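You operate a simulated robot arm through the tools that you are given. There is no shell and no other tool.

You are at the controls of a simulated robot arm. One attempt, no reset.

Task
Grip the grey block in the vice, rub its rust off with the green pad and tray it.
Fine: lock the vice lever before rubbing; pad back; free and open the vice; white tray. Set down upright: what you pick out. What is to be rubbed or washed off counts as gone when no trace of it is left.

Only the result counts: the job must be done as asked and must still hold three seconds after the hand-in. Knocking over, shifting, dropping, spilling or breaking anything else fails it.

Robot
A 7-joint arm with a two-finger parallel gripper, fixed in place. Base frame: the origin is at the foot of the arm, x ahead of it, y to its left, z up. Units: mm, degrees, N and s.
Its first joint turns from -132.0 to 132.0 degrees. Payload 3.91 kg.
The TCP is the grasp point between the finger pads, 30 mm short of the fingertips. In the tool frame z runs along the fingers and y along their closing line. The gripper opens to 110 mm. The fingers are 20 mm wide and 10 mm thick; the gripper's body (48 by 112 mm) begins 55 mm behind the TCP.
Orientation is that of the tool frame in the base frame, as a unit quaternion [x, y, z, w]. With the fingers straight down and closing along the base's y, the tool's x points along the base's -x, its y along +y and its z along -z.

Tools
- The arm moves only by the tool send_rows. Its argument "deltas" is one flat list of numbers, 7 for each row, row after row: the finger opening in mm, from 0 to 110, then the shift along the tool's x, y, z in mm, then the turn, a rotation vector about the tool's x, y, z in degrees. In form: [fingers, tx, ty, tz, wx, wy, wz, fingers, tx, ty, tz, wx, wy, wz, ...]. A call has 1 to 20 rows; each row shifts and turns the commanded pose from where the row before left it, along the tool's axes as they then stand. Rows are played at 5 a second. More than 50 mm and 8.6 degrees between two rows, or a gripper value outside its range, and nothing of the call is played. A pose out of reach is approached as far as the arm can. The call stops where the force on the tool passes 40 N (or 10 N more than at its start, if that is more) or the arm is blocked; 0.2 s more then pass. Each finger travels about 108 mm/s and halts on what it meets, pressing with about 41 N; the grip force reading is that of the motor and also rises with nothing between the fingers. The clock runs only during rows and for 0.2 s after the last one: add rows that do not move to give the fingers time. It gives the time, the measured TCP pose, the force on the tool (base axes), the opening and the grip force at its end, in the units of the frame above (readings bear some noise), with the torque about the TCP (base axes, N m) and any sound that the robot's microphone picked up, and new pictures: "show" is both (left out), scene, wrist or none.
- Cameras (640 x 400 px; columns grow to the right, rows downward): "scene" is fixed at [399.8, 647.5, 1667.9]; the picture's right is [-0.32, -0.95, 0.00], its down [-0.84, 0.29, -0.46] and it looks along [0.43, -0.15, -0.89] (base axes); focal length 349 px, centre (320, 200). "wrist" rides on the gripper at [72, 17, -103] in the tool frame; the picture's right is [-0.23, 0.97, 0.00], its down [-0.76, -0.18, -0.62] and it looks along [-0.61, -0.14, 0.78] (tool axes); focal length 222 px, centre (320, 200). There is no depth. A picture from a camera that has moved, and an enlarged one, comes with that camera's place and axes in the base frame and with its lens.
- inspect(camera, box): a new picture of the part [left, top, right, bottom] of that camera's present view, enlarged. It takes no simulated time.
- job_done(): hands the job in; it is judged then, once.

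Places have to be worked out from the pictures, the camera data and where the tool is seen. Open the gripper and draw the arm clear of the work before you hand the job in, unless the task says otherwise.

The tools are called after ">>>" by a JSON object that holds its "method" and its "body". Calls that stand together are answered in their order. send_rows: Moves the arm, as the interface text tells. Its arguments: {"type":"object","properties":{"deltas":{"type":"array","items":{"type":"number"}},"show":{"type":"string","enum":["both","scene","wrist","none"]}},"required":["deltas"]} The other tools are called the same way: inspect (camera, box) takes an enlarged picture of a part of a camera's view; job_done () hands the job in.

At the start:

```text
t: 0.0
eef_pos: [647.4, 358.9, 1245.5]
ee_rot: [0.0, 1.0, 0.0, 0.0]
ft_force: [-0.1, 0.3, 0.1]
wrist_torque: [-0.02, -0.01, 0.0]
gripper_width: 110.0
gripper_force: 0.1
```

scene: 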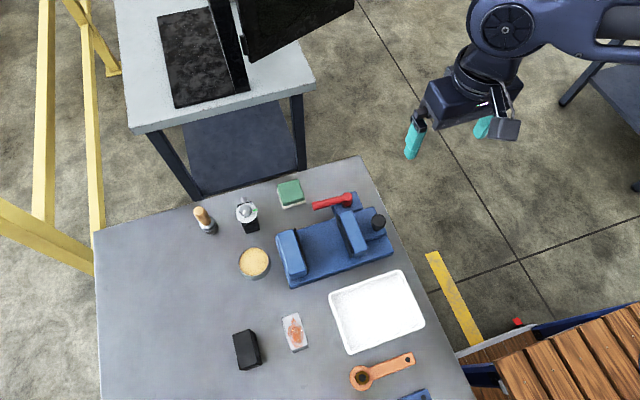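
wrist: 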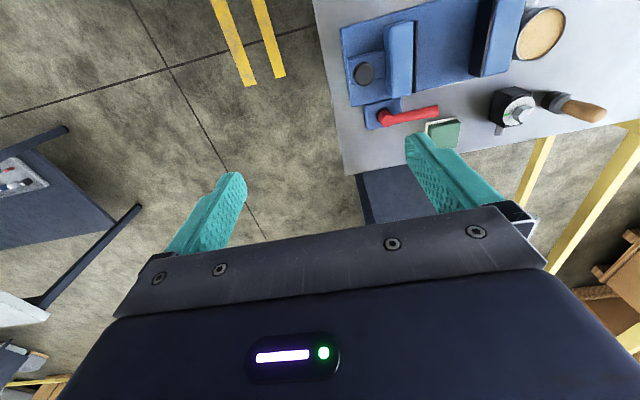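

I begin with a closer look at the work table from both cameras, before any move.

>>> {"method": "inspect", "body": {"camera": "scene", "box": [180, 160, 440, 300]}}

>>> {"method": "inspect", "body": {"camera": "scene", "box": [220, 260, 480, 400]}}

>>> {"method": "inspect", "body": {"camera": "wrist", "box": [320, 0, 640, 180]}}

```text
2.46 times, centred on (310, 230) of scene
camera zoom: at [399.8, 647.5, 1667.9], right [-0.32, -0.95, 0.0], down [-0.84, 0.29, -0.46], along [0.43, -0.15, -0.89], focal length 859 px, centre (345, 126)
```

zoom: 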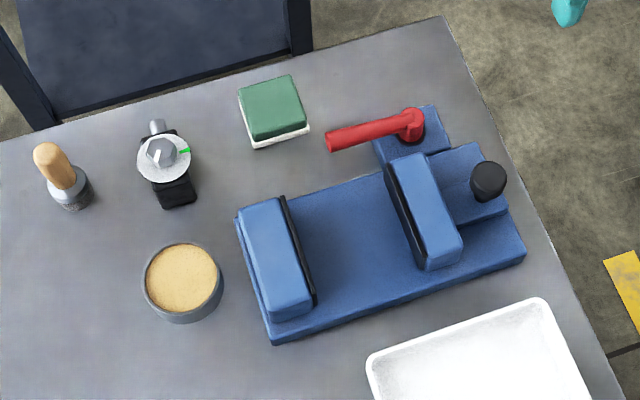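

```text
2.46 times, centred on (350, 330) of scene
camera zoom: at [399.8, 647.5, 1667.9], right [-0.32, -0.95, 0.0], down [-0.84, 0.29, -0.46], along [0.43, -0.15, -0.89], focal length 859 px, centre (246, -120)
```

zoom: 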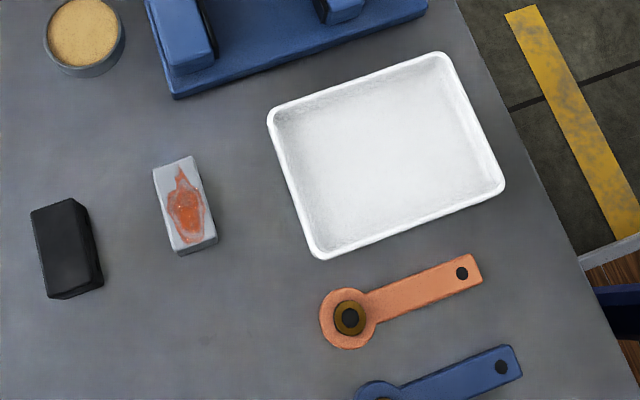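

```text
2.00 times, centred on (480, 90) of wrist
camera zoom: at [574.9, 375.8, 1350.0], right [0.23, 0.97, 0.0], down [0.76, -0.18, 0.62], along [0.61, -0.14, -0.78], focal length 444 px, centre (0, 420)
```

zoom: 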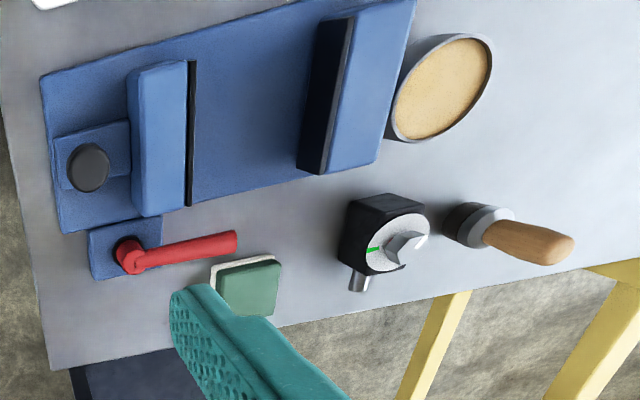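

Table top looks to be near z ≈ 880, with the vice's long axis along the base y. I move the hand left and back, staying high, so the wrist camera sees the whole table and I can triangulate.

>>> {"method": "send_rows", "body": {"deltas": [110, 20, 40, 0, 0, 0, 0, 110, 20, 40, 0, 0, 0, 0, 110, 20, 40, 0, 0, 0, 0, 110, 20, 40, 0, 0, 0, 0, 110, 20, 40, 0, 0, 0, 0, 110, 0, 0, 0, 0, 0, 0], "show": "both"}}

```text
t: 1.4
eef_pos: [545.8, 559.1, 1248.8]
ee_rot: [0.0, 1.0, 0.0, 0.0]
ft_force: [0.1, -0.7, -0.3]
wrist_torque: [0.01, 0.05, 0.0]
gripper_width: 110.1
gripper_force: 0.1
camera wrist: at [474.4, 576.0, 1353.3], right [0.23, 0.97, 0.0], down [0.76, -0.18, 0.62], along [0.61, -0.14, -0.78], focal length 222 px, centre (320, 200)
```

scene: 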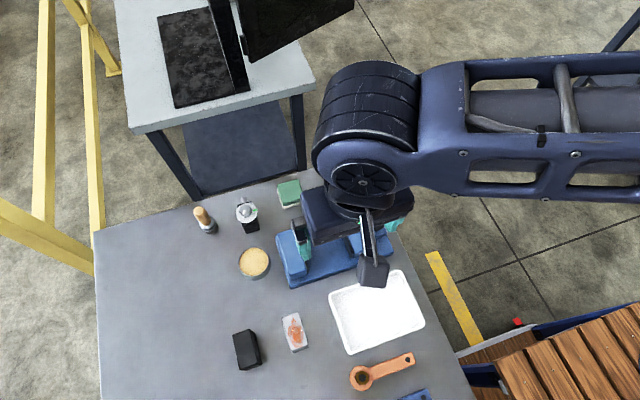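
wrist: 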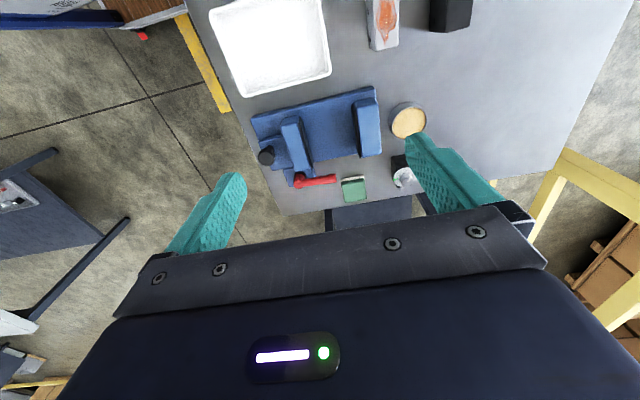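

Readings are consistent with a table at about z = 870. I drop closer with the hand over the near side of the vice for a detailed view of jaws, knob and lever.

>>> {"method": "send_rows", "body": {"deltas": [110, 20, -5, 40, 0, 0, 0, 110, 20, -5, 40, 0, 0, 0, 110, 20, -5, 40, 0, 0, 0, 110, 0, 0, 0, 0, 0, 0], "show": "both"}}

```text
t: 2.4
eef_pos: [487.4, 543.7, 1124.6]
ee_rot: [0.0, 1.0, 0.0, 0.0]
ft_force: [0.4, 0.3, -0.1]
wrist_torque: [-0.02, 0.03, -0.03]
gripper_width: 109.8
gripper_force: 0.2
camera wrist: at [416.7, 559.8, 1229.3], right [0.23, 0.97, 0.0], down [0.76, -0.18, 0.62], along [0.61, -0.14, -0.78], focal length 222 px, centre (320, 200)
```

scene: 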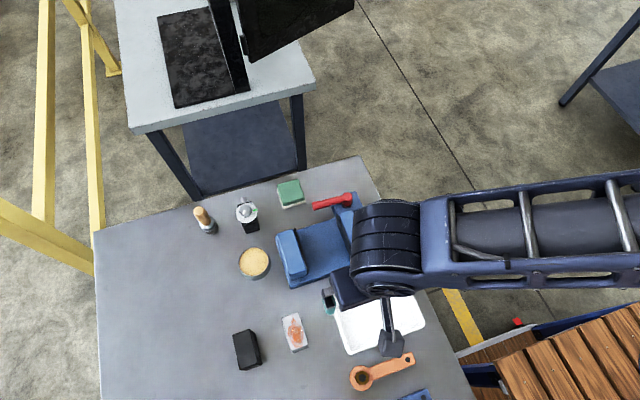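
wrist: 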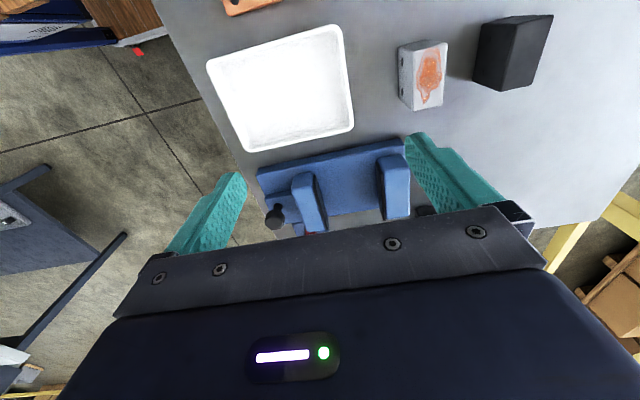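

The wrist camera looks forward and down, so the block and tray show at the top. I zoom on them and on the vice for triangulation.

>>> {"method": "inspect", "body": {"camera": "wrist", "box": [360, 0, 580, 140]}}

>>> {"method": "inspect", "body": {"camera": "wrist", "box": [220, 110, 440, 250]}}

>>> {"method": "inspect", "body": {"camera": "scene", "box": [220, 290, 330, 390]}}

```text
2.86 times, centred on (470, 70) of wrist
camera zoom: at [416.7, 559.8, 1229.3], right [0.23, 0.97, 0.0], down [0.76, -0.18, 0.62], along [0.61, -0.14, -0.78], focal length 635 px, centre (-109, 571)
```

zoom: 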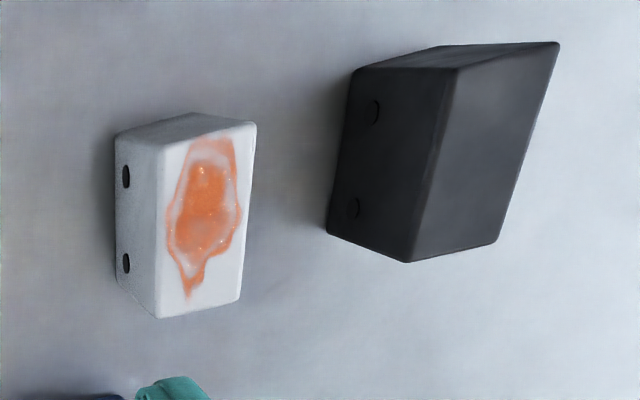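

```text
2.86 times, centred on (330, 180) of wrist
camera zoom: at [416.7, 559.8, 1229.3], right [0.23, 0.97, 0.0], down [0.76, -0.18, 0.62], along [0.61, -0.14, -0.78], focal length 635 px, centre (291, 257)
```

zoom: 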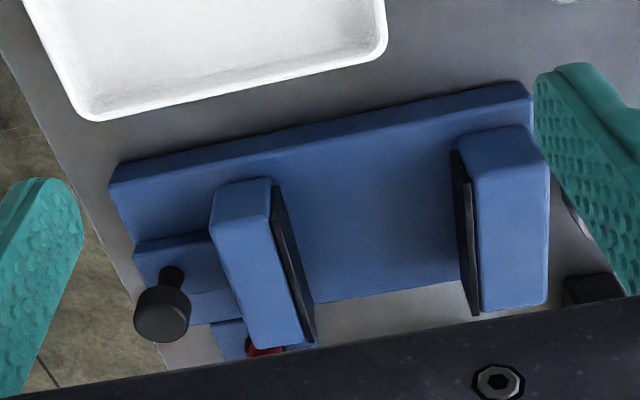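

```text
4.00 times, centred on (275, 340) of scene
camera zoom: at [399.8, 647.5, 1667.9], right [-0.32, -0.95, 0.0], down [-0.84, 0.29, -0.46], along [0.43, -0.15, -0.89], focal length 1396 px, centre (500, -360)
```

zoom: 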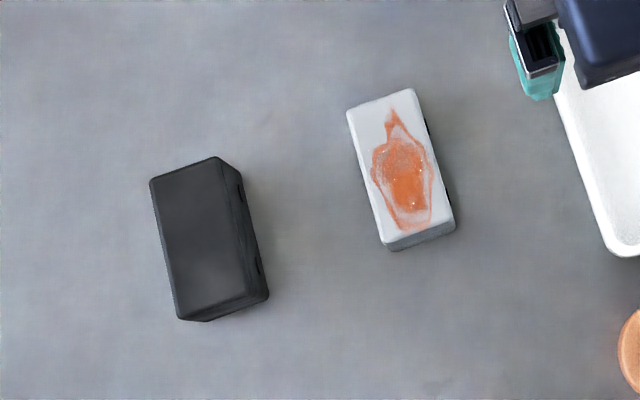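

The grey block triangulates to about x 462–526, y 650–683, top near z ≈ 950, axis-aligned. I measure the table height by touching an empty spot near (580, 730) with closed fingers.

>>> {"method": "send_rows", "body": {"deltas": [60, -24, 46, 0, 0, 0, 0, 0, -24, 46, 0, 0, 0, 0, 0, -23, 46, 0, 0, 0, 0, 0, -22, 48, 0, 0, 0, 0, 0, 0, 0, 40, 0, 0, 0, 0, 0, 0, 40, 0, 0, 0, 0, 0, 0, 40, 0, 0, 0, 0, 0, 0, 20, 0, 0, 0, 0, 0, 0, 0, 0, 0, 0], "show": "both"}}

```text
refused: row 1 steps farther than a row can; nothing moved
```

The row step was slightly over the 50 mm limit; I resend it in smaller steps.

>>> {"method": "send_rows", "body": {"deltas": [60, -18.6, 37, 0, 0, 0, 0, 0, -18.6, 37, 0, 0, 0, 0, 0, -18.6, 37, 0, 0, 0, 0, 0, -18.6, 37, 0, 0, 0, 0, 0, -18.6, 38, 0, 0, 0, 0, 0, 0, 0, 40, 0, 0, 0, 0, 0, 0, 40, 0, 0, 0, 0, 0, 0, 40, 0, 0, 0, 0, 0, 0, 20, 0, 0, 0, 0, 0, 0, 0, 0, 0, 0], "show": "both"}}

```text
t: 4.6
eef_pos: [579.5, 728.8, 987.8]
ee_rot: [0.0, 1.0, 0.001, 0.0]
ft_force: [0.9, -0.7, -0.5]
wrist_torque: [-0.03, 0.0, -0.01]
gripper_width: 0.1
gripper_force: 37.0
camera wrist: at [507.5, 745.6, 1092.6], right [0.23, 0.97, 0.0], down [0.76, -0.18, 0.62], along [0.61, -0.14, -0.78], focal length 222 px, centre (320, 200)
```

scene: 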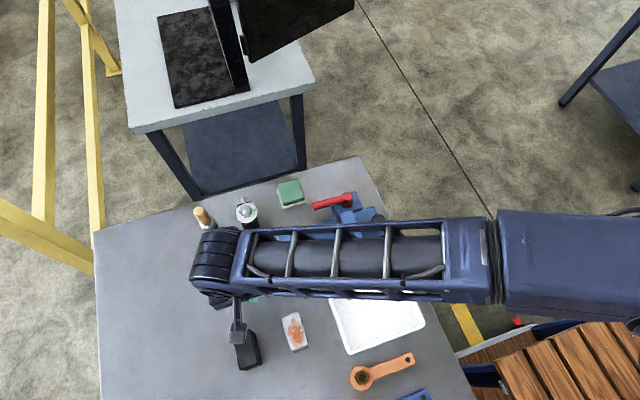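
wrist: 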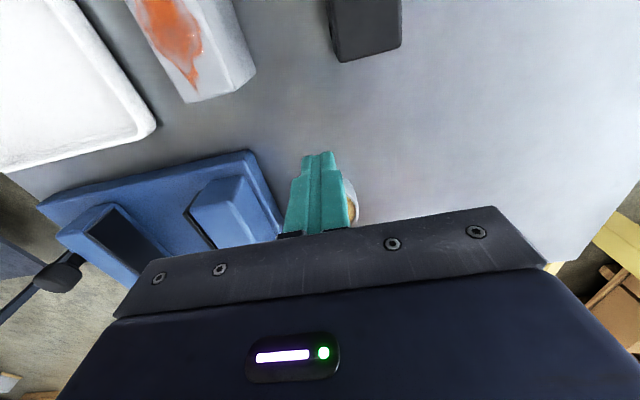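

Fingers are above clear table just short of the dish. I lower in small steps until contact.

>>> {"method": "send_rows", "body": {"deltas": [0, 0, 0, 10, 0, 0, 0, 0, 0, 0, 10, 0, 0, 0, 0, 0, 0, 10, 0, 0, 0, 0, 0, 0, 10, 0, 0, 0, 0, 0, 0, 5, 0, 0, 0, 0, 0, 0, 5, 0, 0, 0, 0, 0, 0, 4, 0, 0, 0, 0, 0, 0, 4, 0, 0, 0, 0, 0, 0, 4, 0, 0, 0, 0, 0, 0, 4, 0, 0, 0, 0, 0, 0, 4, 0, 0, 0, 0, 0, 0, 4, 0, 0, 0, 0, 0, 0, 4, 0, 0, 0, 0, 0, 0, 4, 0, 0, 0, 0, 0, 0, 4, 0, 0, 0, 0, 0, 0, 4, 0, 0, 0], "show": "wrist"}}

```text
t: 7.6
eef_pos: [580.9, 729.1, 909.6]
ee_rot: [0.0, 1.0, 0.0, 0.002]
ft_force: [-2.4, -5.6, 9.7]
wrist_torque: [-0.18, 0.19, 0.09]
gripper_width: 0.0
gripper_force: 37.4
stopped in row 15: the force on the tool passed its limit at 47 N (the readings are from after the stop); the commanded pose is now the measured one
camera wrist: at [508.2, 746.0, 1014.2], right [0.23, 0.97, 0.0], down [0.76, -0.18, 0.62], along [0.61, -0.14, -0.78], focal length 222 px, centre (320, 200)
```

wrist: 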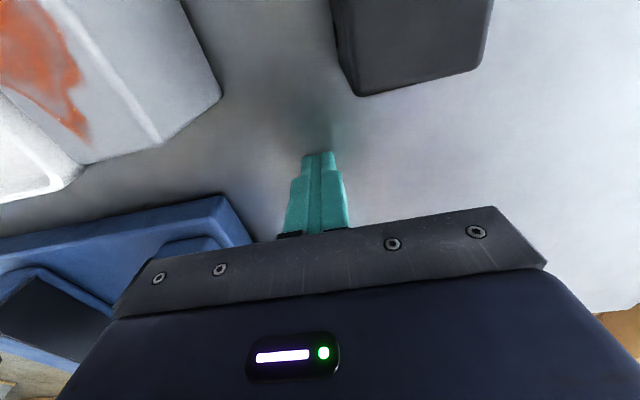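

Contact puts the table at z ≈ 880, so the block is about 64 × 33 × 60 tall, centred near (494.5, 667). I rise and turn the tool −90° about its axis so the fingers close along base x.

>>> {"method": "send_rows", "body": {"deltas": [0, 0, 0, -45, 0, 0, 0, 0, 0, 0, -45, 0, 0, 0, 0, 0, 0, -45, 0, 0, 0, 40, 0, 0, 0, 0, 0, -8.18182, 80, 0, 0, 0, 0, 0, -8.18182, 110, 0, 0, 0, 0, 0, -8.18182, 110, 0, 0, 0, 0, 0, -8.18182, 110, 0, 0, 0, 0, 0, -8.18182, 110, 0, 0, 0, 0, 0, -8.18182, 110, 0, 0, 0, 0, 0, -8.18182, 110, 0, 0, 0, 0, 0, -8.18182, 110, 0, 0, 0, 0, 0, -8.18182, 110, 0, 0, 0, 0, 0, -8.18182, 110, 0, 0, 0, 0, 0, -8.18182, 110, 0, 0, 0, 0, 0, 0], "show": "both"}}

```text
t: 10.8
eef_pos: [581.1, 729.3, 1043.1]
ee_rot: [0.708, -0.706, 0.0, -0.001]
ft_force: [1.7, -0.2, 0.1]
wrist_torque: [0.0, -0.01, -0.02]
gripper_width: 110.1
gripper_force: 0.0
camera wrist: at [564.6, 656.7, 1147.0], right [-0.97, 0.23, 0.0], down [0.18, 0.76, 0.62], along [0.14, 0.61, -0.78], focal length 222 px, centre (320, 200)
```

scene: 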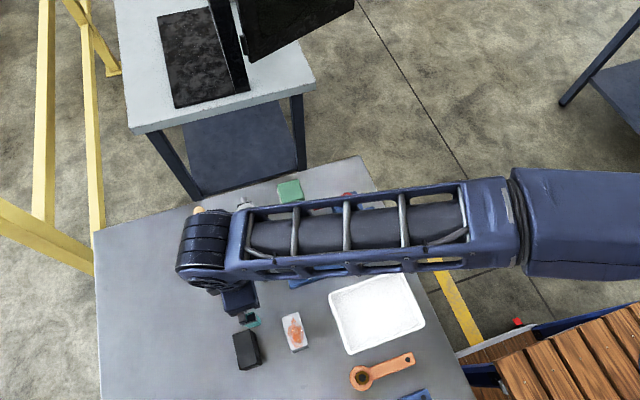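
wrist: 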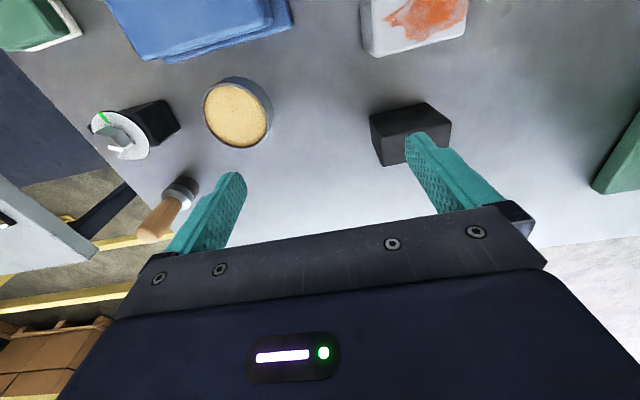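

I now slide over to the vice's knob end at safe height to view the moving jaw, knob and lever from behind.

>>> {"method": "send_rows", "body": {"deltas": [110, 47, -8.4, -3, 0, 0, 0, 110, 47, -8.4, -3, 0, 0, 0, 110, 47, -8.4, -3, 0, 0, 0, 110, 47, -8.4, -3, 0, 0, 0, 110, 47, -8.4, -3, 0, 0, 0, 110, 47, -8.4, -3, 0, 0, 0, 110, 47, -8.4, -3, 0, 0, 0, 110, 0, 0, 0, 0, 0, 0], "show": "both"}}

>>> {"method": "inspect", "body": {"camera": "wrist", "box": [190, 30, 450, 200]}}

```text
t: 12.6
eef_pos: [636.2, 399.0, 1066.3]
ee_rot: [0.707, -0.707, 0.0, -0.001]
ft_force: [-0.5, 0.4, 0.6]
wrist_torque: [0.02, -0.02, 0.0]
gripper_width: 110.1
gripper_force: 0.2
camera wrist: at [620.3, 327.0, 1170.3], right [-0.97, 0.23, 0.0], down [0.18, 0.76, 0.62], along [0.14, 0.61, -0.78], focal length 222 px, centre (320, 200)
```

scene: 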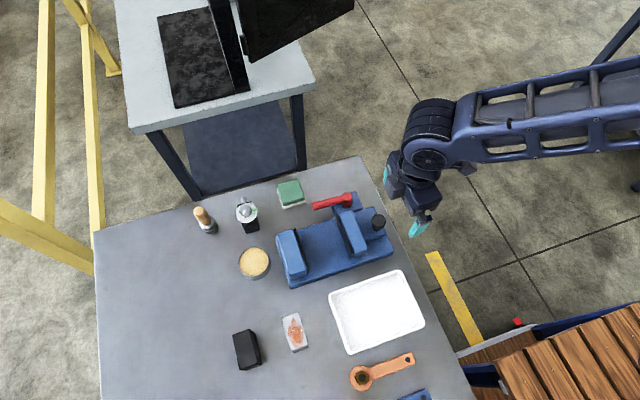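
wrist: 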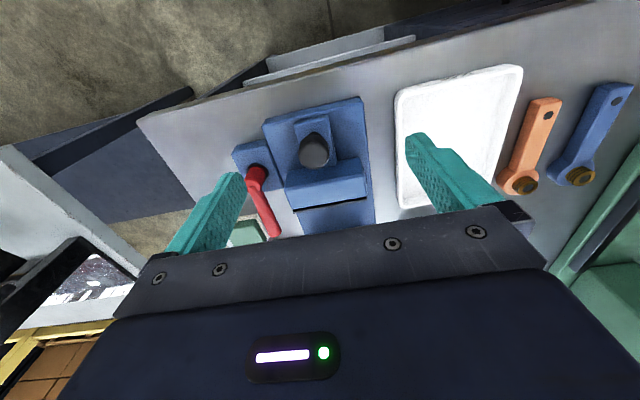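

```text
2.35 times, centred on (320, 115) of wrist
camera zoom: at [620.3, 327.0, 1170.3], right [-0.97, 0.23, 0.0], down [0.18, 0.76, 0.62], along [0.14, 0.61, -0.78], focal length 523 px, centre (320, 400)
```

zoom: 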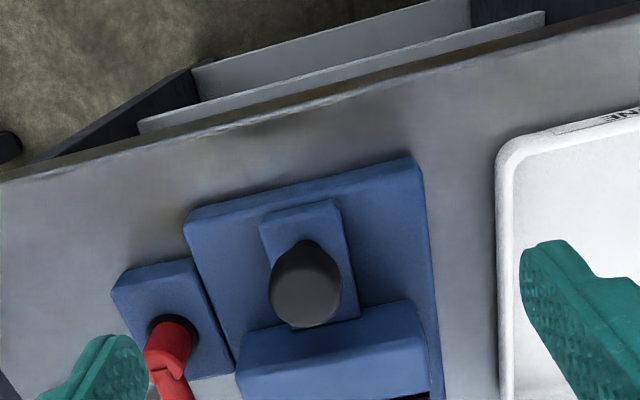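

Knob head sits at about (650, 427, 958); jaws span x 598–697 with tops near z 955, gap y ≈ 511–606. I zoom in on the lever and knob area.

>>> {"method": "inspect", "body": {"camera": "wrist", "box": [220, 90, 400, 250]}}

>>> {"method": "inspect", "body": {"camera": "scene", "box": [265, 165, 405, 295]}}

```text
2.50 times, centred on (310, 170) of wrist
camera zoom: at [620.3, 327.0, 1170.3], right [-0.97, 0.23, 0.0], down [0.18, 0.76, 0.62], along [0.14, 0.61, -0.78], focal length 555 px, centre (345, 275)
```

zoom: 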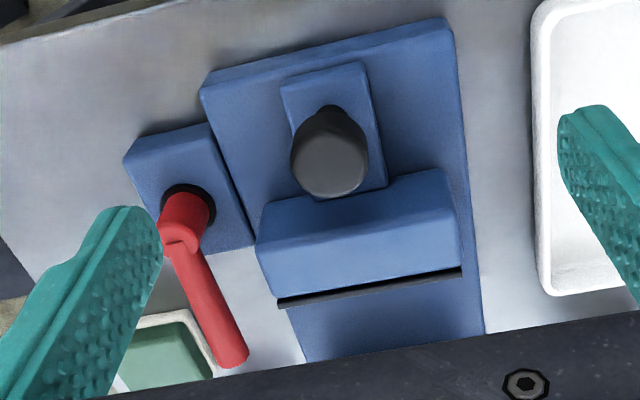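

```text
3.08 times, centred on (335, 230) of scene
camera zoom: at [399.8, 647.5, 1667.9], right [-0.32, -0.95, 0.0], down [-0.84, 0.29, -0.46], along [0.43, -0.15, -0.89], focal length 1074 px, centre (274, 108)
```

zoom: 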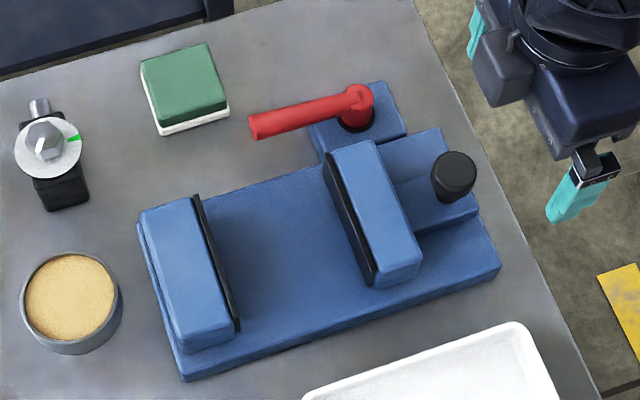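

Lever runs from its pivot at about (741, 463) to a tip at (741, 547), z ≈ 940. I now fly to above the grey block, fingers open, and check the settled pose.

>>> {"method": "send_rows", "body": {"deltas": [110, -38.1, 20.6, 0, 0, 0, 0, 110, -38.1, 20.6, 0, 0, 0, 0, 110, -38.1, 20.6, 0, 0, 0, 0, 110, -38.1, 20.6, 0, 0, 0, 0, 110, -38.1, 20.6, 0, 0, 0, 0, 110, -38.1, 20.6, 0, 0, 0, 0, 110, -38.1, 20.6, 0, 0, 0, 0, 110, 0, 0, 0, 0, 0, 0, 110, 0, 0, 0, 0, 0, 0, 110, 0, 0, 0, 0, 0, 0], "show": "both"}}

```text
t: 14.8
eef_pos: [493.5, 664.5, 1067.5]
ee_rot: [0.707, -0.707, 0.0, -0.001]
ft_force: [0.9, 0.4, 0.4]
wrist_torque: [0.03, -0.03, 0.01]
gripper_width: 110.0
gripper_force: 0.1
camera wrist: at [476.8, 591.6, 1171.5], right [-0.97, 0.23, 0.0], down [0.18, 0.76, 0.62], along [0.14, 0.61, -0.78], focal length 222 px, centre (320, 200)
```

scene: 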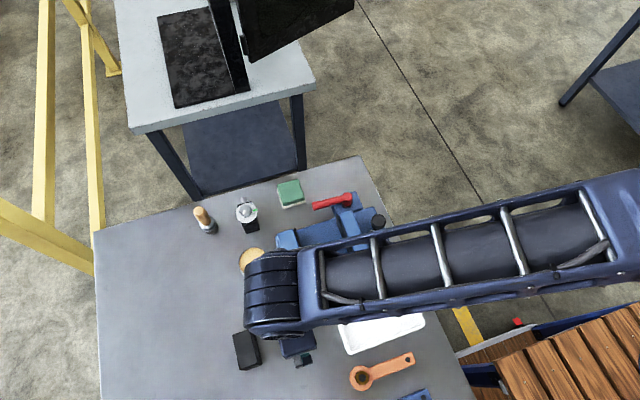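
wrist: 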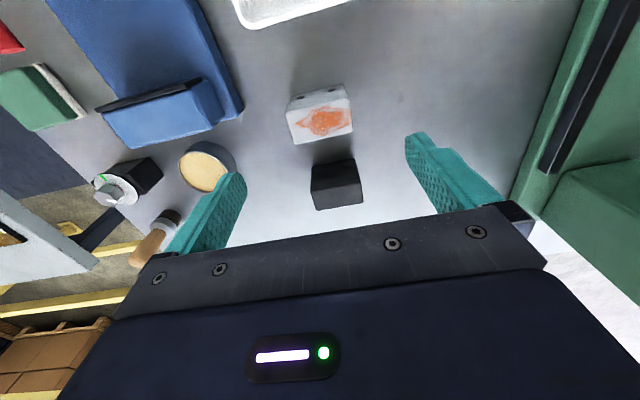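

The pose settles within a couple of mm. I zoom on the block for a refined position before descending.

>>> {"method": "inspect", "body": {"camera": "wrist", "box": [250, 60, 410, 220]}}

```text
2.50 times, centred on (330, 140) of wrist
camera zoom: at [476.8, 591.6, 1171.5], right [-0.97, 0.23, 0.0], down [0.18, 0.76, 0.62], along [0.14, 0.61, -0.78], focal length 555 px, centre (295, 350)
```

zoom: 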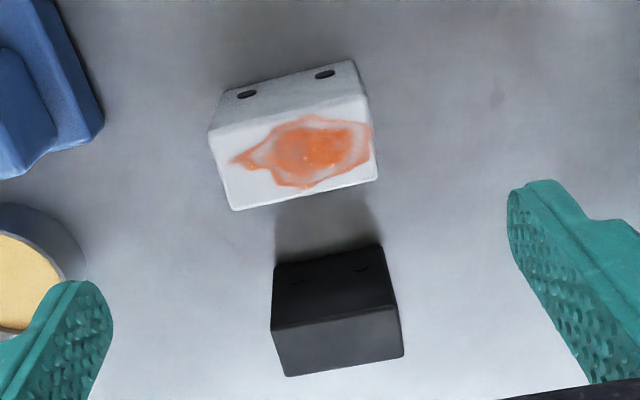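

Block is centred near (495, 669). I descend around it with the fingers open to TCP z ≈ 920.

>>> {"method": "send_rows", "body": {"deltas": [110, -4, -1.5, 20, 0, 0, 0, 110, 0, 0, 35, 0, 0, 0, 110, 0, 0, 35, 0, 0, 0, 110, 0, 0, 30, 0, 0, 0, 110, 0, 0, 20, 0, 0, 0, 110, 0, 0, 7, 0, 0, 0, 110, 0, 0, 0, 0, 0, 0], "show": "both"}}

```text
t: 16.4
eef_pos: [496.3, 669.8, 916.4]
ee_rot: [-0.707, 0.707, 0.0, 0.001]
ft_force: [-0.2, -0.4, -0.4]
wrist_torque: [-0.03, 0.03, 0.01]
gripper_width: 110.0
gripper_force: 0.1
camera wrist: at [480.0, 597.7, 1021.3], right [-0.97, 0.23, 0.0], down [0.18, 0.76, 0.62], along [0.14, 0.61, -0.78], focal length 222 px, centre (320, 200)
```

scene: 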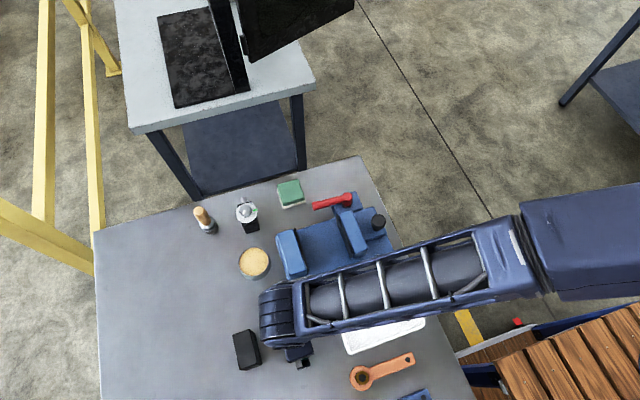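
wrist: 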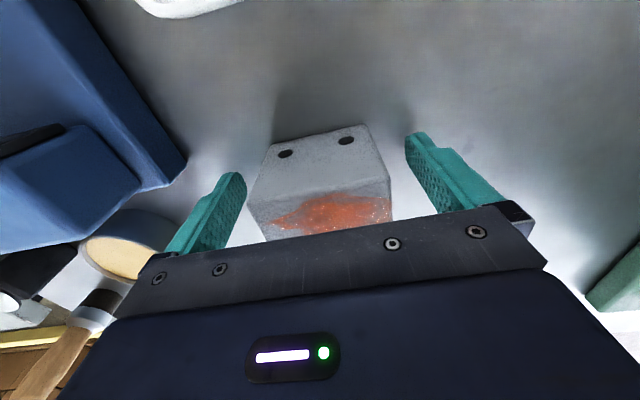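

The block stands squarely between the fingers. I close on it and hold still to check the grip.

>>> {"method": "send_rows", "body": {"deltas": [85, 0, 0, 0, 0, 0, 0, 60, 0, 0, 0, 0, 0, 0, 50, 0, 0, 0, 0, 0, 0, 50, 0, 0, 0, 0, 0, 0, 50, 0, 0, 0, 0, 0, 0], "show": "wrist"}}

```text
t: 17.6
eef_pos: [497.7, 670.8, 917.4]
ee_rot: [-0.707, 0.708, 0.0, 0.001]
ft_force: [-1.4, 0.4, 0.1]
wrist_torque: [-0.01, 0.19, -0.02]
gripper_width: 65.6
gripper_force: 41.0
camera wrist: at [479.9, 597.8, 1021.5], right [-0.97, 0.23, 0.0], down [0.18, 0.76, 0.62], along [0.14, 0.61, -0.78], focal length 222 px, centre (320, 200)
```

wrist: 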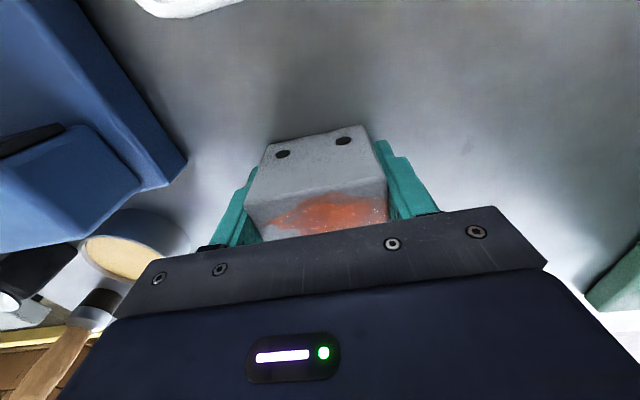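

Grip reads 65.6 mm at 41 N – block held. I lift it and carry it above the jaw gap, a little off the fixed jaw.

>>> {"method": "send_rows", "body": {"deltas": [50, 0, 0, -15, 0, 0, 0, 50, 0, 0, -40, 0, 0, 0, 50, 0, 0, -45, 0, 0, 0, 50, 0, 0, -40, 0, 0, 0, 50, 22.5, -37.5, 0, 0, 0, 0, 50, 22.5, -37.5, 0, 0, 0, 0, 50, 22.5, -37.5, 0, 0, 0, 0, 50, 22.5, -37.5, 0, 0, 0, 0, 50, 0, 0, 0, 0, 0, 0, 50, 0, 0, 0, 0, 0, 0], "show": "both"}}

```text
t: 19.8
eef_pos: [645.3, 578.5, 1059.5]
ee_rot: [-0.707, 0.707, 0.0, 0.002]
ft_force: [-0.4, 0.0, -4.2]
wrist_torque: [0.02, 0.01, 0.0]
gripper_width: 65.8
gripper_force: 41.8
camera wrist: at [628.7, 506.5, 1163.2], right [-0.97, 0.23, 0.0], down [0.18, 0.76, 0.62], along [0.14, 0.61, -0.78], focal length 222 px, centre (320, 200)
```

scene: 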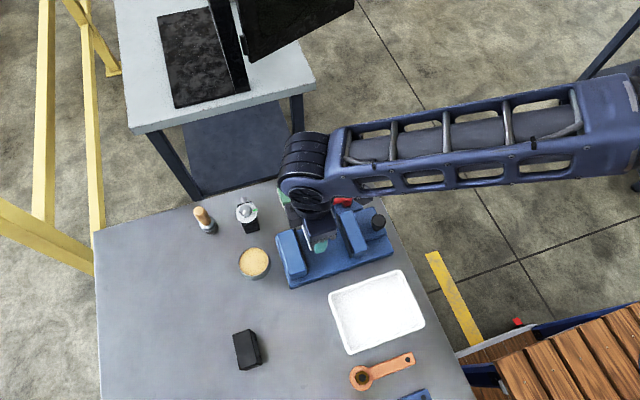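
wrist: 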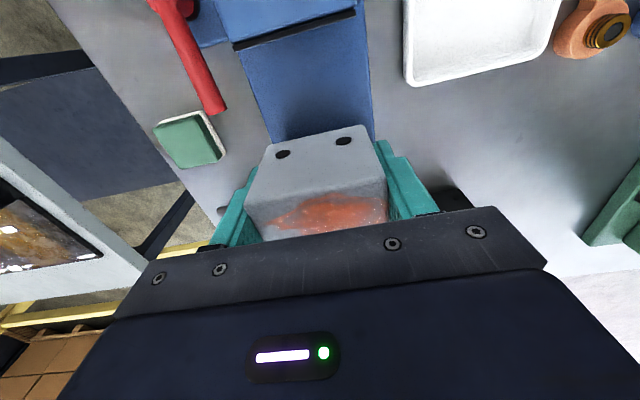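

Block hangs squarely over the gap, clear of both jaws. I lower it between the jaws in decreasing steps.

>>> {"method": "send_rows", "body": {"deltas": [50, 0, -3, 35, 0, 0, 0, 50, 0, 0, 35, 0, 0, 0, 50, 0, 0, 25, 0, 0, 0, 50, 0, 0, 8, 0, 0, 0, 50, 0, 0, 0, 0, 0, 0], "show": "both"}}

```text
t: 21.0
eef_pos: [648.2, 581.0, 955.0]
ee_rot: [0.707, -0.707, 0.0, -0.002]
ft_force: [0.8, -0.4, -3.9]
wrist_torque: [0.01, 0.0, 0.02]
gripper_width: 65.8
gripper_force: 40.5
camera wrist: at [632.0, 508.0, 1058.3], right [-0.97, 0.23, 0.0], down [0.18, 0.76, 0.62], along [0.14, 0.61, -0.78], focal length 222 px, centre (320, 200)
```

scene: 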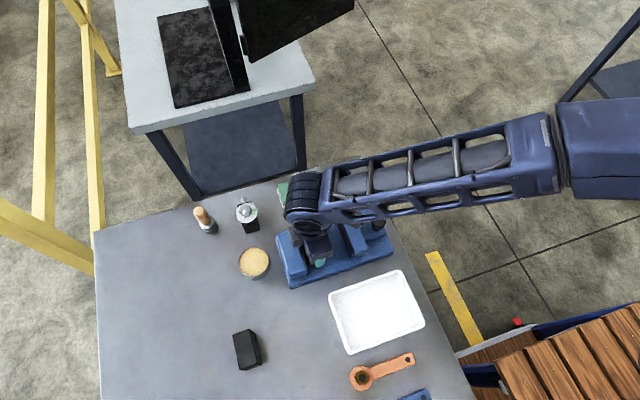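
wrist: 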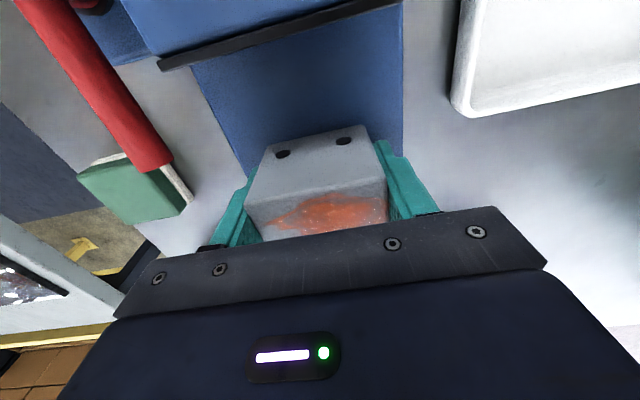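

Block bottom is at about z 918, still in air. I inch down in 2–3 mm steps watching the force.

>>> {"method": "send_rows", "body": {"deltas": [50, 0, 0, 3, 0, 0, 0, 50, 0, 0, 3, 0, 0, 0, 50, 0, 0, 2, 0, 0, 0, 50, 0, 0, 0, 0, 0, 0, 50, 0, 0, 0, 0, 0, 0], "show": "none"}}

>>> {"method": "inspect", "body": {"camera": "wrist", "box": [160, 0, 440, 240]}}

```text
t: 22.2
eef_pos: [649.5, 581.1, 946.3]
ee_rot: [-0.707, 0.707, 0.0, 0.001]
ft_force: [-0.3, -0.2, -3.9]
wrist_torque: [0.01, 0.02, 0.01]
gripper_width: 66.1
gripper_force: 40.9
```

```text
1.67 times, centred on (300, 120) of wrist
camera zoom: at [632.5, 508.5, 1050.2], right [-0.97, 0.23, 0.0], down [0.18, 0.76, 0.62], along [0.14, 0.61, -0.78], focal length 370 px, centre (353, 333)
```

zoom: 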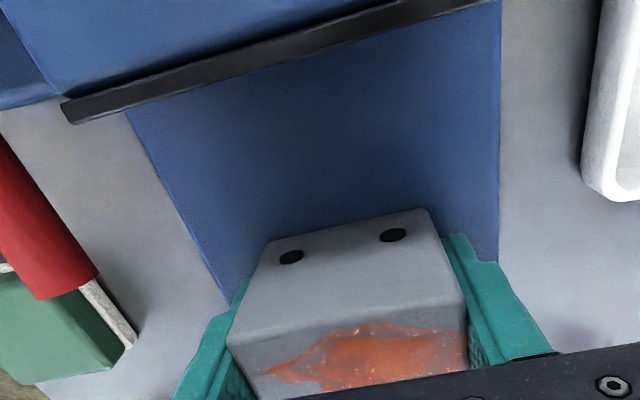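

Still no contact at block bottom ≈ 909. I continue downward slowly.

>>> {"method": "send_rows", "body": {"deltas": [50, 0, 0, 1.5, 0, 0, 0, 50, 0, 0, 1.5, 0, 0, 0, 50, 0, 0, 1.5, 0, 0, 0, 50, 0, 0, 0, 0, 0, 0], "show": "none"}}

```text
t: 23.2
eef_pos: [648.6, 580.4, 940.1]
ee_rot: [0.707, -0.707, 0.0, -0.002]
ft_force: [1.3, 3.5, 4.9]
wrist_torque: [0.19, 0.24, -0.11]
gripper_width: 65.7
gripper_force: 41.6
```

Force flipped from −3.9 to about +5 N: the block rests on the vice bed (TCP z 940, block bottom ≈ 903). I open the fingers and rise straight up.

>>> {"method": "send_rows", "body": {"deltas": [72, 0, 0, 0, 0, 0, 0, 90, 0, 0, 0, 0, 0, 0, 110, 0, 0, 0, 0, 0, 0, 110, 0, 0, -20, 0, 0, 0, 110, 0, 0, -40, 0, 0, 0, 110, 0, 0, -40, 0, 0, 0, 110, 0, 0, -20, 0, 0, 0, 110, 0, 0, 0, 0, 0, 0], "show": "both"}}

```text
t: 25.0
eef_pos: [649.3, 581.4, 1059.7]
ee_rot: [0.707, -0.707, -0.001, -0.001]
ft_force: [0.9, -0.3, -0.9]
wrist_torque: [-0.01, 0.02, 0.02]
gripper_width: 110.2
gripper_force: 0.1
camera wrist: at [632.6, 509.3, 1164.2], right [-0.97, 0.23, 0.0], down [0.18, 0.76, 0.62], along [0.14, 0.61, -0.78], focal length 222 px, centre (320, 200)
```

scene: 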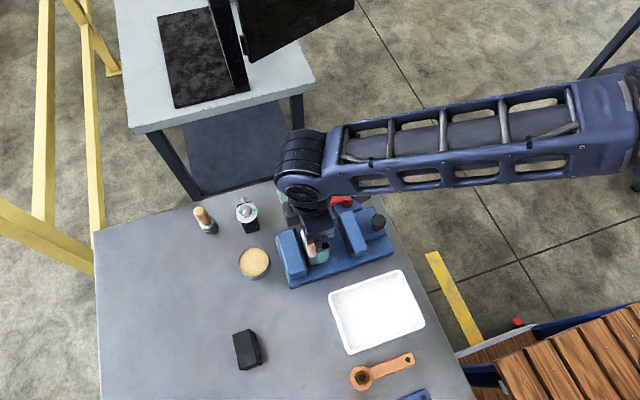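
wrist: 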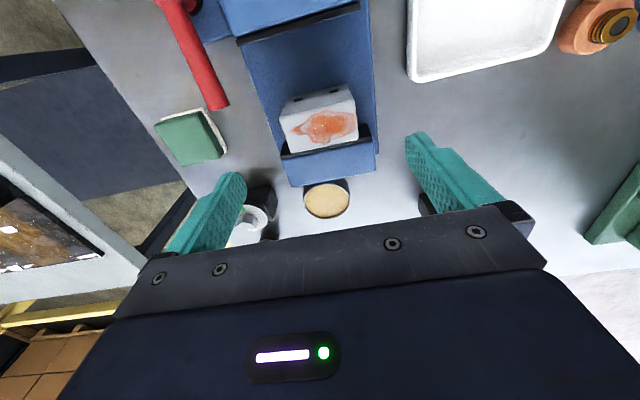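

The block stands in the gap close to the fixed jaw. I move above the knob at (650, 427) with fingers part-open and look before descending.

>>> {"method": "send_rows", "body": {"deltas": [90, 38.5, -0.5, 0, 0, 0, 0, 80, 38.5, 0, 0, 0, 0, 0, 80, 38.5, 0, 0, 0, 0, 0, 80, 38.5, 0, 0, 0, 0, 0, 80, 0, 0, 20, 0, 0, 0, 80, 0, 0, 0, 0, 0, 0, 80, 0, 0, 0, 0, 0, 0], "show": "both"}}

>>> {"method": "inspect", "body": {"camera": "wrist", "box": [220, 80, 420, 240]}}

>>> {"method": "inspect", "body": {"camera": "scene", "box": [265, 165, 425, 295]}}

```text
t: 26.6
eef_pos: [649.8, 426.5, 1042.6]
ee_rot: [0.707, -0.707, 0.0, -0.001]
ft_force: [1.0, -0.7, 0.0]
wrist_torque: [-0.02, 0.01, 0.01]
gripper_width: 80.1
gripper_force: 0.1
camera wrist: at [633.8, 353.4, 1146.4], right [-0.97, 0.23, 0.0], down [0.18, 0.76, 0.62], along [0.14, 0.61, -0.78], focal length 222 px, centre (320, 200)
```

scene: 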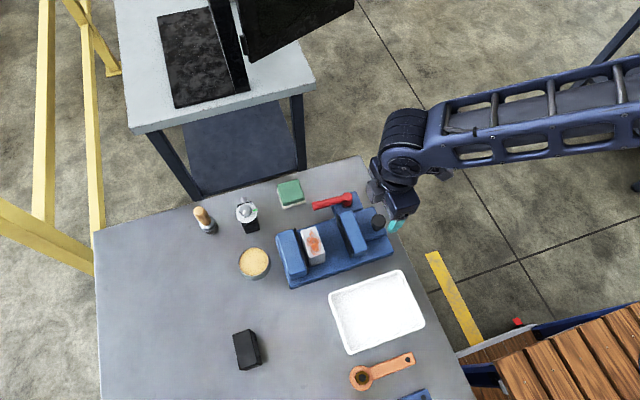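
wrist: 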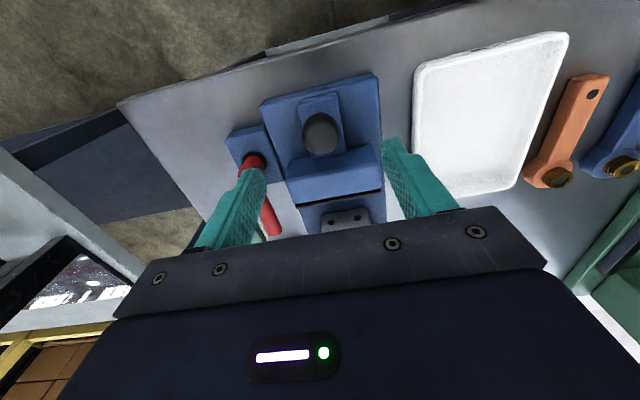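

```text
2.50 times, centred on (320, 160) of wrist
camera zoom: at [633.8, 353.4, 1146.4], right [-0.97, 0.23, 0.0], down [0.18, 0.76, 0.62], along [0.14, 0.61, -0.78], focal length 555 px, centre (320, 300)
```

zoom: 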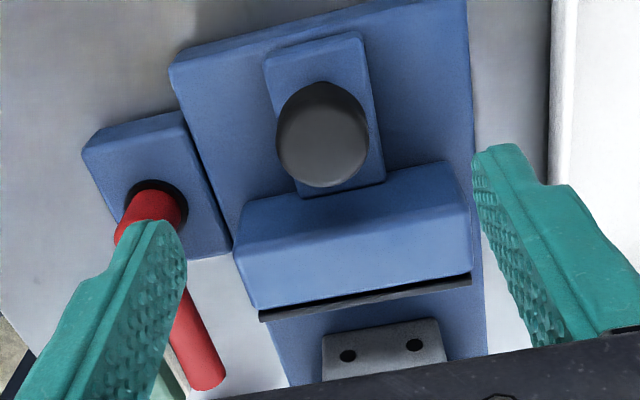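

```text
3.08 times, centred on (345, 230) of scene
camera zoom: at [399.8, 647.5, 1667.9], right [-0.32, -0.95, 0.0], down [-0.84, 0.29, -0.46], along [0.43, -0.15, -0.89], focal length 1074 px, centre (243, 108)
```

zoom: 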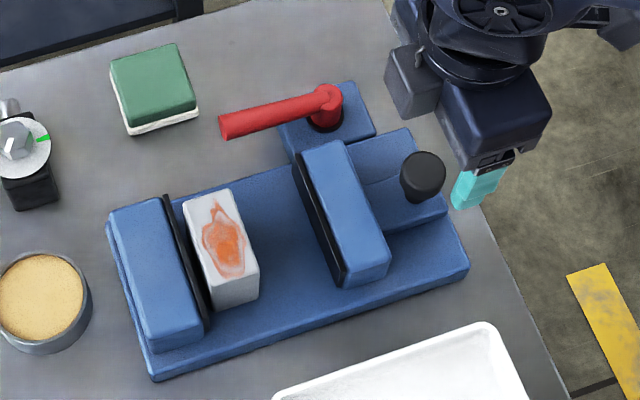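

Knob top is at about (650.4, 428.2, 969). I descend around it to TCP z ≈ 962 and close gently.

>>> {"method": "send_rows", "body": {"deltas": [80, -1.7, -0.6, 25, 0, 0, 0, 80, 0, 0, 25, 0, 0, 0, 80, 0, 0, 20, 0, 0, 0, 80, 0, 0, 10, 0, 0, 0, 80, 0, 0, 0, 0, 0, 0, 50, 0, 0, 0, 0, 0, 0, 20, 0, 0, 0, 0, 0, 0, 20, 0, 0, 0, 0, 0, 0, 20, 0, 0, 0, 0, 0, 0], "show": "both"}}

```text
t: 28.6
eef_pos: [649.0, 430.5, 961.2]
ee_rot: [0.707, -0.707, 0.0, -0.001]
ft_force: [9.7, 2.9, -1.7]
wrist_torque: [0.34, -0.15, 0.0]
gripper_width: 31.5
gripper_force: 45.0
camera wrist: at [633.4, 357.5, 1065.1], right [-0.97, 0.23, 0.0], down [0.18, 0.76, 0.63], along [0.14, 0.61, -0.78], focal length 222 px, centre (320, 200)
```

scene: 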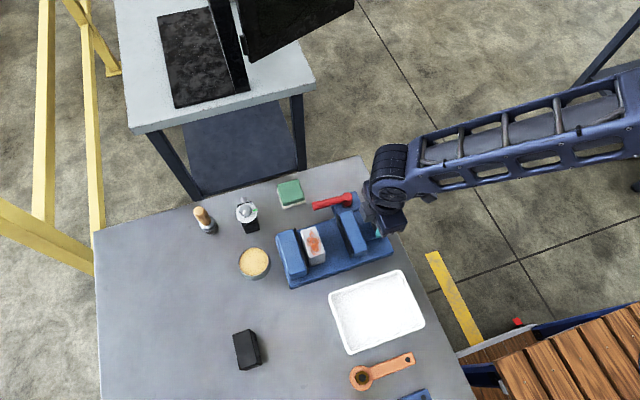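
wrist: 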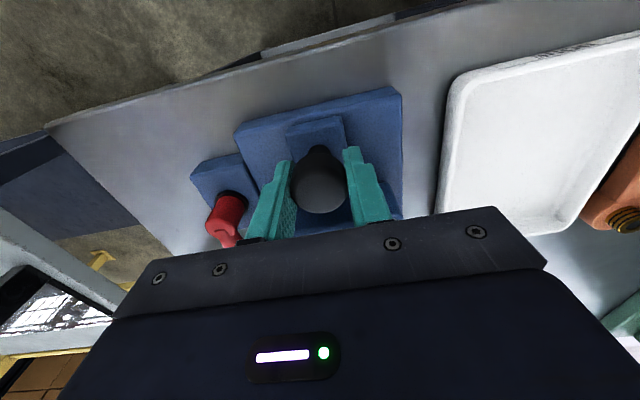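

Knob is gripped (31.5 mm). I slide it toward +y in 6–8 mm steps to close the jaw.

>>> {"method": "send_rows", "body": {"deltas": [20, -5, 0, 0, 0, 0, 0, 20, -8, 0, 0, 0, 0, 0, 20, -8, 0, 0, 0, 0, 0, 20, -8, 0, 0, 0, 0, 0, 20, -8, 0, 0, 0, 0, 0, 20, -6, 0, 0, 0, 0, 0, 20, 0, 0, 0, 0, 0, 0], "show": "both"}}

```text
t: 30.2
eef_pos: [648.9, 471.2, 961.5]
ee_rot: [0.708, -0.707, 0.001, 0.001]
ft_force: [-6.4, 0.2, -18.9]
wrist_torque: [-0.01, 0.0, 0.1]
gripper_width: 31.4
gripper_force: 45.2
camera wrist: at [633.7, 399.2, 1065.3], right [-0.97, 0.23, 0.0], down [0.18, 0.76, 0.62], along [0.14, 0.61, -0.78], focal length 222 px, centre (320, 200)
```

scene: 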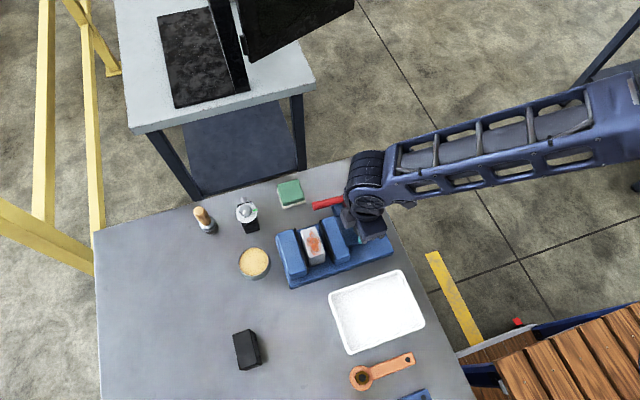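
wrist: 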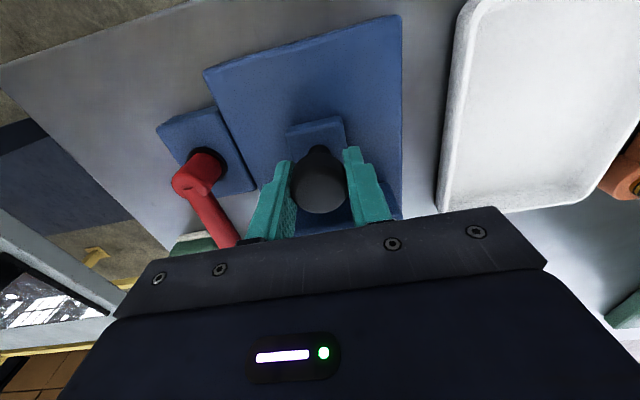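

The jaw slides with the knob. I keep closing in smaller steps until the jaw meets the block.

>>> {"method": "send_rows", "body": {"deltas": [20, -4, 0, 0.5, 0, 0, 0, 20, -4, 0, 0.5, 0, 0, 0, 20, -3, 0, 0, 0, 0, 0, 20, -3, 0, 0, 0, 0, 0, 20, -2, 0, 0, 0, 0, 0, 20, -2, 0, 0, 0, 0, 0, 20, -2, 0, 0, 0, 0, 0, 20, -2, 0, 0, 0, 0, 0, 20, -2, 0, 0, 0, 0, 0, 20, -2, 0, 0, 0, 0, 0, 20, -2, 0, 0, 0, 0, 0, 20, -2, 0, 0, 0, 0, 0, 20, -2, 0, 0, 0, 0, 0], "show": "both"}}

```text
t: 31.9
eef_pos: [650.1, 490.0, 961.6]
ee_rot: [-0.707, 0.708, -0.001, -0.001]
ft_force: [-6.8, -9.3, 8.5]
wrist_torque: [-0.69, 0.26, -0.19]
gripper_width: 31.8
gripper_force: 45.0
stopped in row 8: the force on the tool passed its limit at 44 N (the readings are from after the stop); the commanded pose is now the measured one
camera wrist: at [633.7, 417.7, 1065.7], right [-0.97, 0.23, 0.0], down [0.18, 0.76, 0.62], along [0.14, 0.6, -0.78], focal length 222 px, centre (320, 200)
```

scene: 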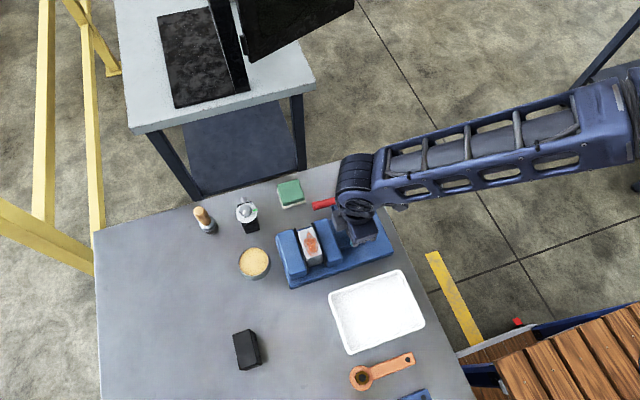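
wrist: 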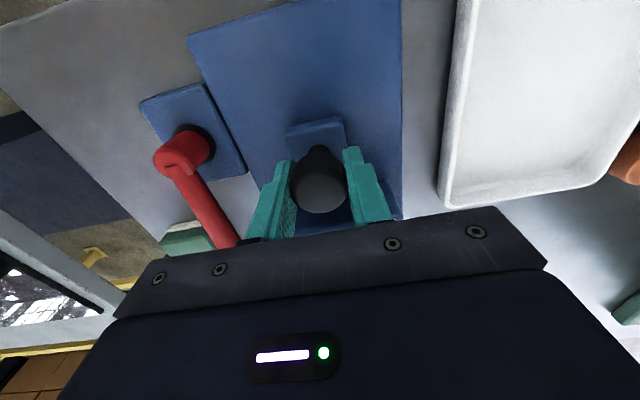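

The push stopped at 44 N after about 60 mm of travel. I check in the scene view whether the block is tight between both jaws.

>>> {"method": "inspect", "body": {"camera": "scene", "box": [265, 205, 375, 295]}}

```text
4.44 times, centred on (320, 250) of scene
camera zoom: at [399.8, 647.5, 1667.9], right [-0.32, -0.95, 0.0], down [-0.84, 0.29, -0.46], along [0.43, -0.15, -0.89], focal length 1552 px, centre (320, -22)
```

zoom: 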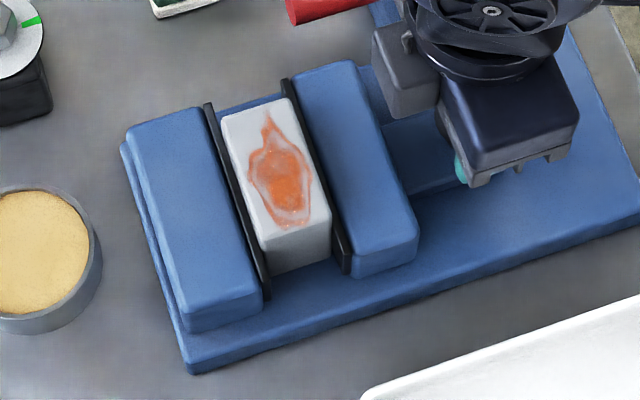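

Block looks clamped between both black jaw plates. One more gentle push confirms whether there's any slack left.

>>> {"method": "send_rows", "body": {"deltas": [20, -1, 0, 0, 0, 0, 0, 20, -1, 0, 0, 0, 0, 0, 20, -1, 0, 0, 0, 0, 0, 20, -1, 0, 0, 0, 0, 0, 20, -1, 0, 0, 0, 0, 0], "show": "none"}}

```text
t: 33.1
eef_pos: [649.1, 493.2, 958.8]
ee_rot: [-0.707, 0.707, -0.001, -0.002]
ft_force: [-18.7, -34.0, 1.1]
wrist_torque: [-0.32, 0.08, -0.02]
gripper_width: 31.7
gripper_force: 45.1
```

Another 3 mm with 34 N now pushing back. I look again to see if the block has seated.

>>> {"method": "inspect", "body": {"camera": "scene", "box": [265, 205, 375, 295]}}

>>> {"method": "send_rows", "body": {"deltas": [20, 0, 0, 0, 0, 0, 0, 20, 0, 0, 0, 0, 0, 0], "show": "wrist"}}

```text
4.44 times, centred on (320, 250) of scene
camera zoom: at [399.8, 647.5, 1667.9], right [-0.32, -0.95, 0.0], down [-0.84, 0.29, -0.46], along [0.43, -0.15, -0.89], focal length 1552 px, centre (320, -22)
```

zoom: 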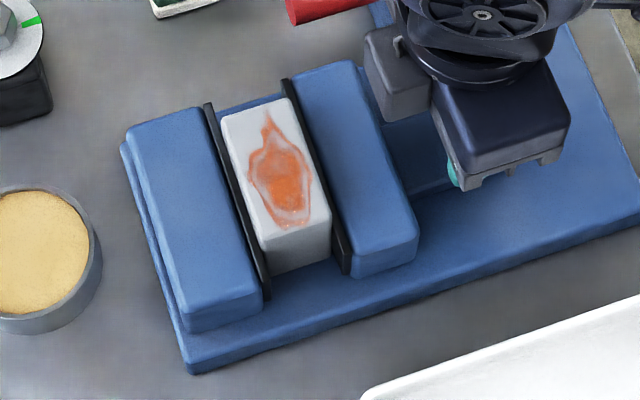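

```text
t: 33.7
eef_pos: [650.5, 493.9, 960.3]
ee_rot: [0.707, -0.707, 0.001, 0.002]
ft_force: [-19.5, -34.4, -5.7]
wrist_torque: [-0.24, 0.08, -0.01]
gripper_width: 31.7
gripper_force: 44.6
camera wrist: at [633.8, 421.8, 1064.8], right [-0.97, 0.23, 0.0], down [0.18, 0.76, 0.62], along [0.14, 0.6, -0.78], focal length 222 px, centre (320, 200)
```

wrist: 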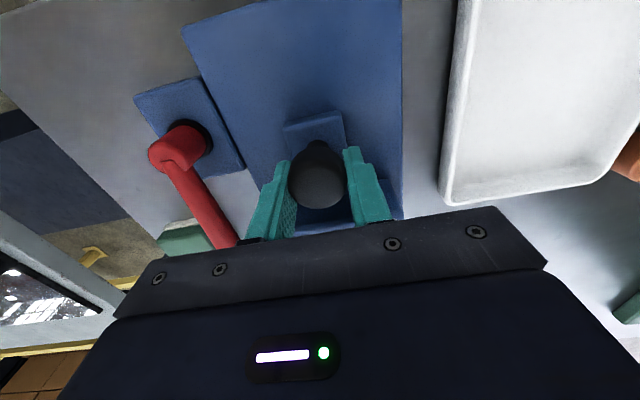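

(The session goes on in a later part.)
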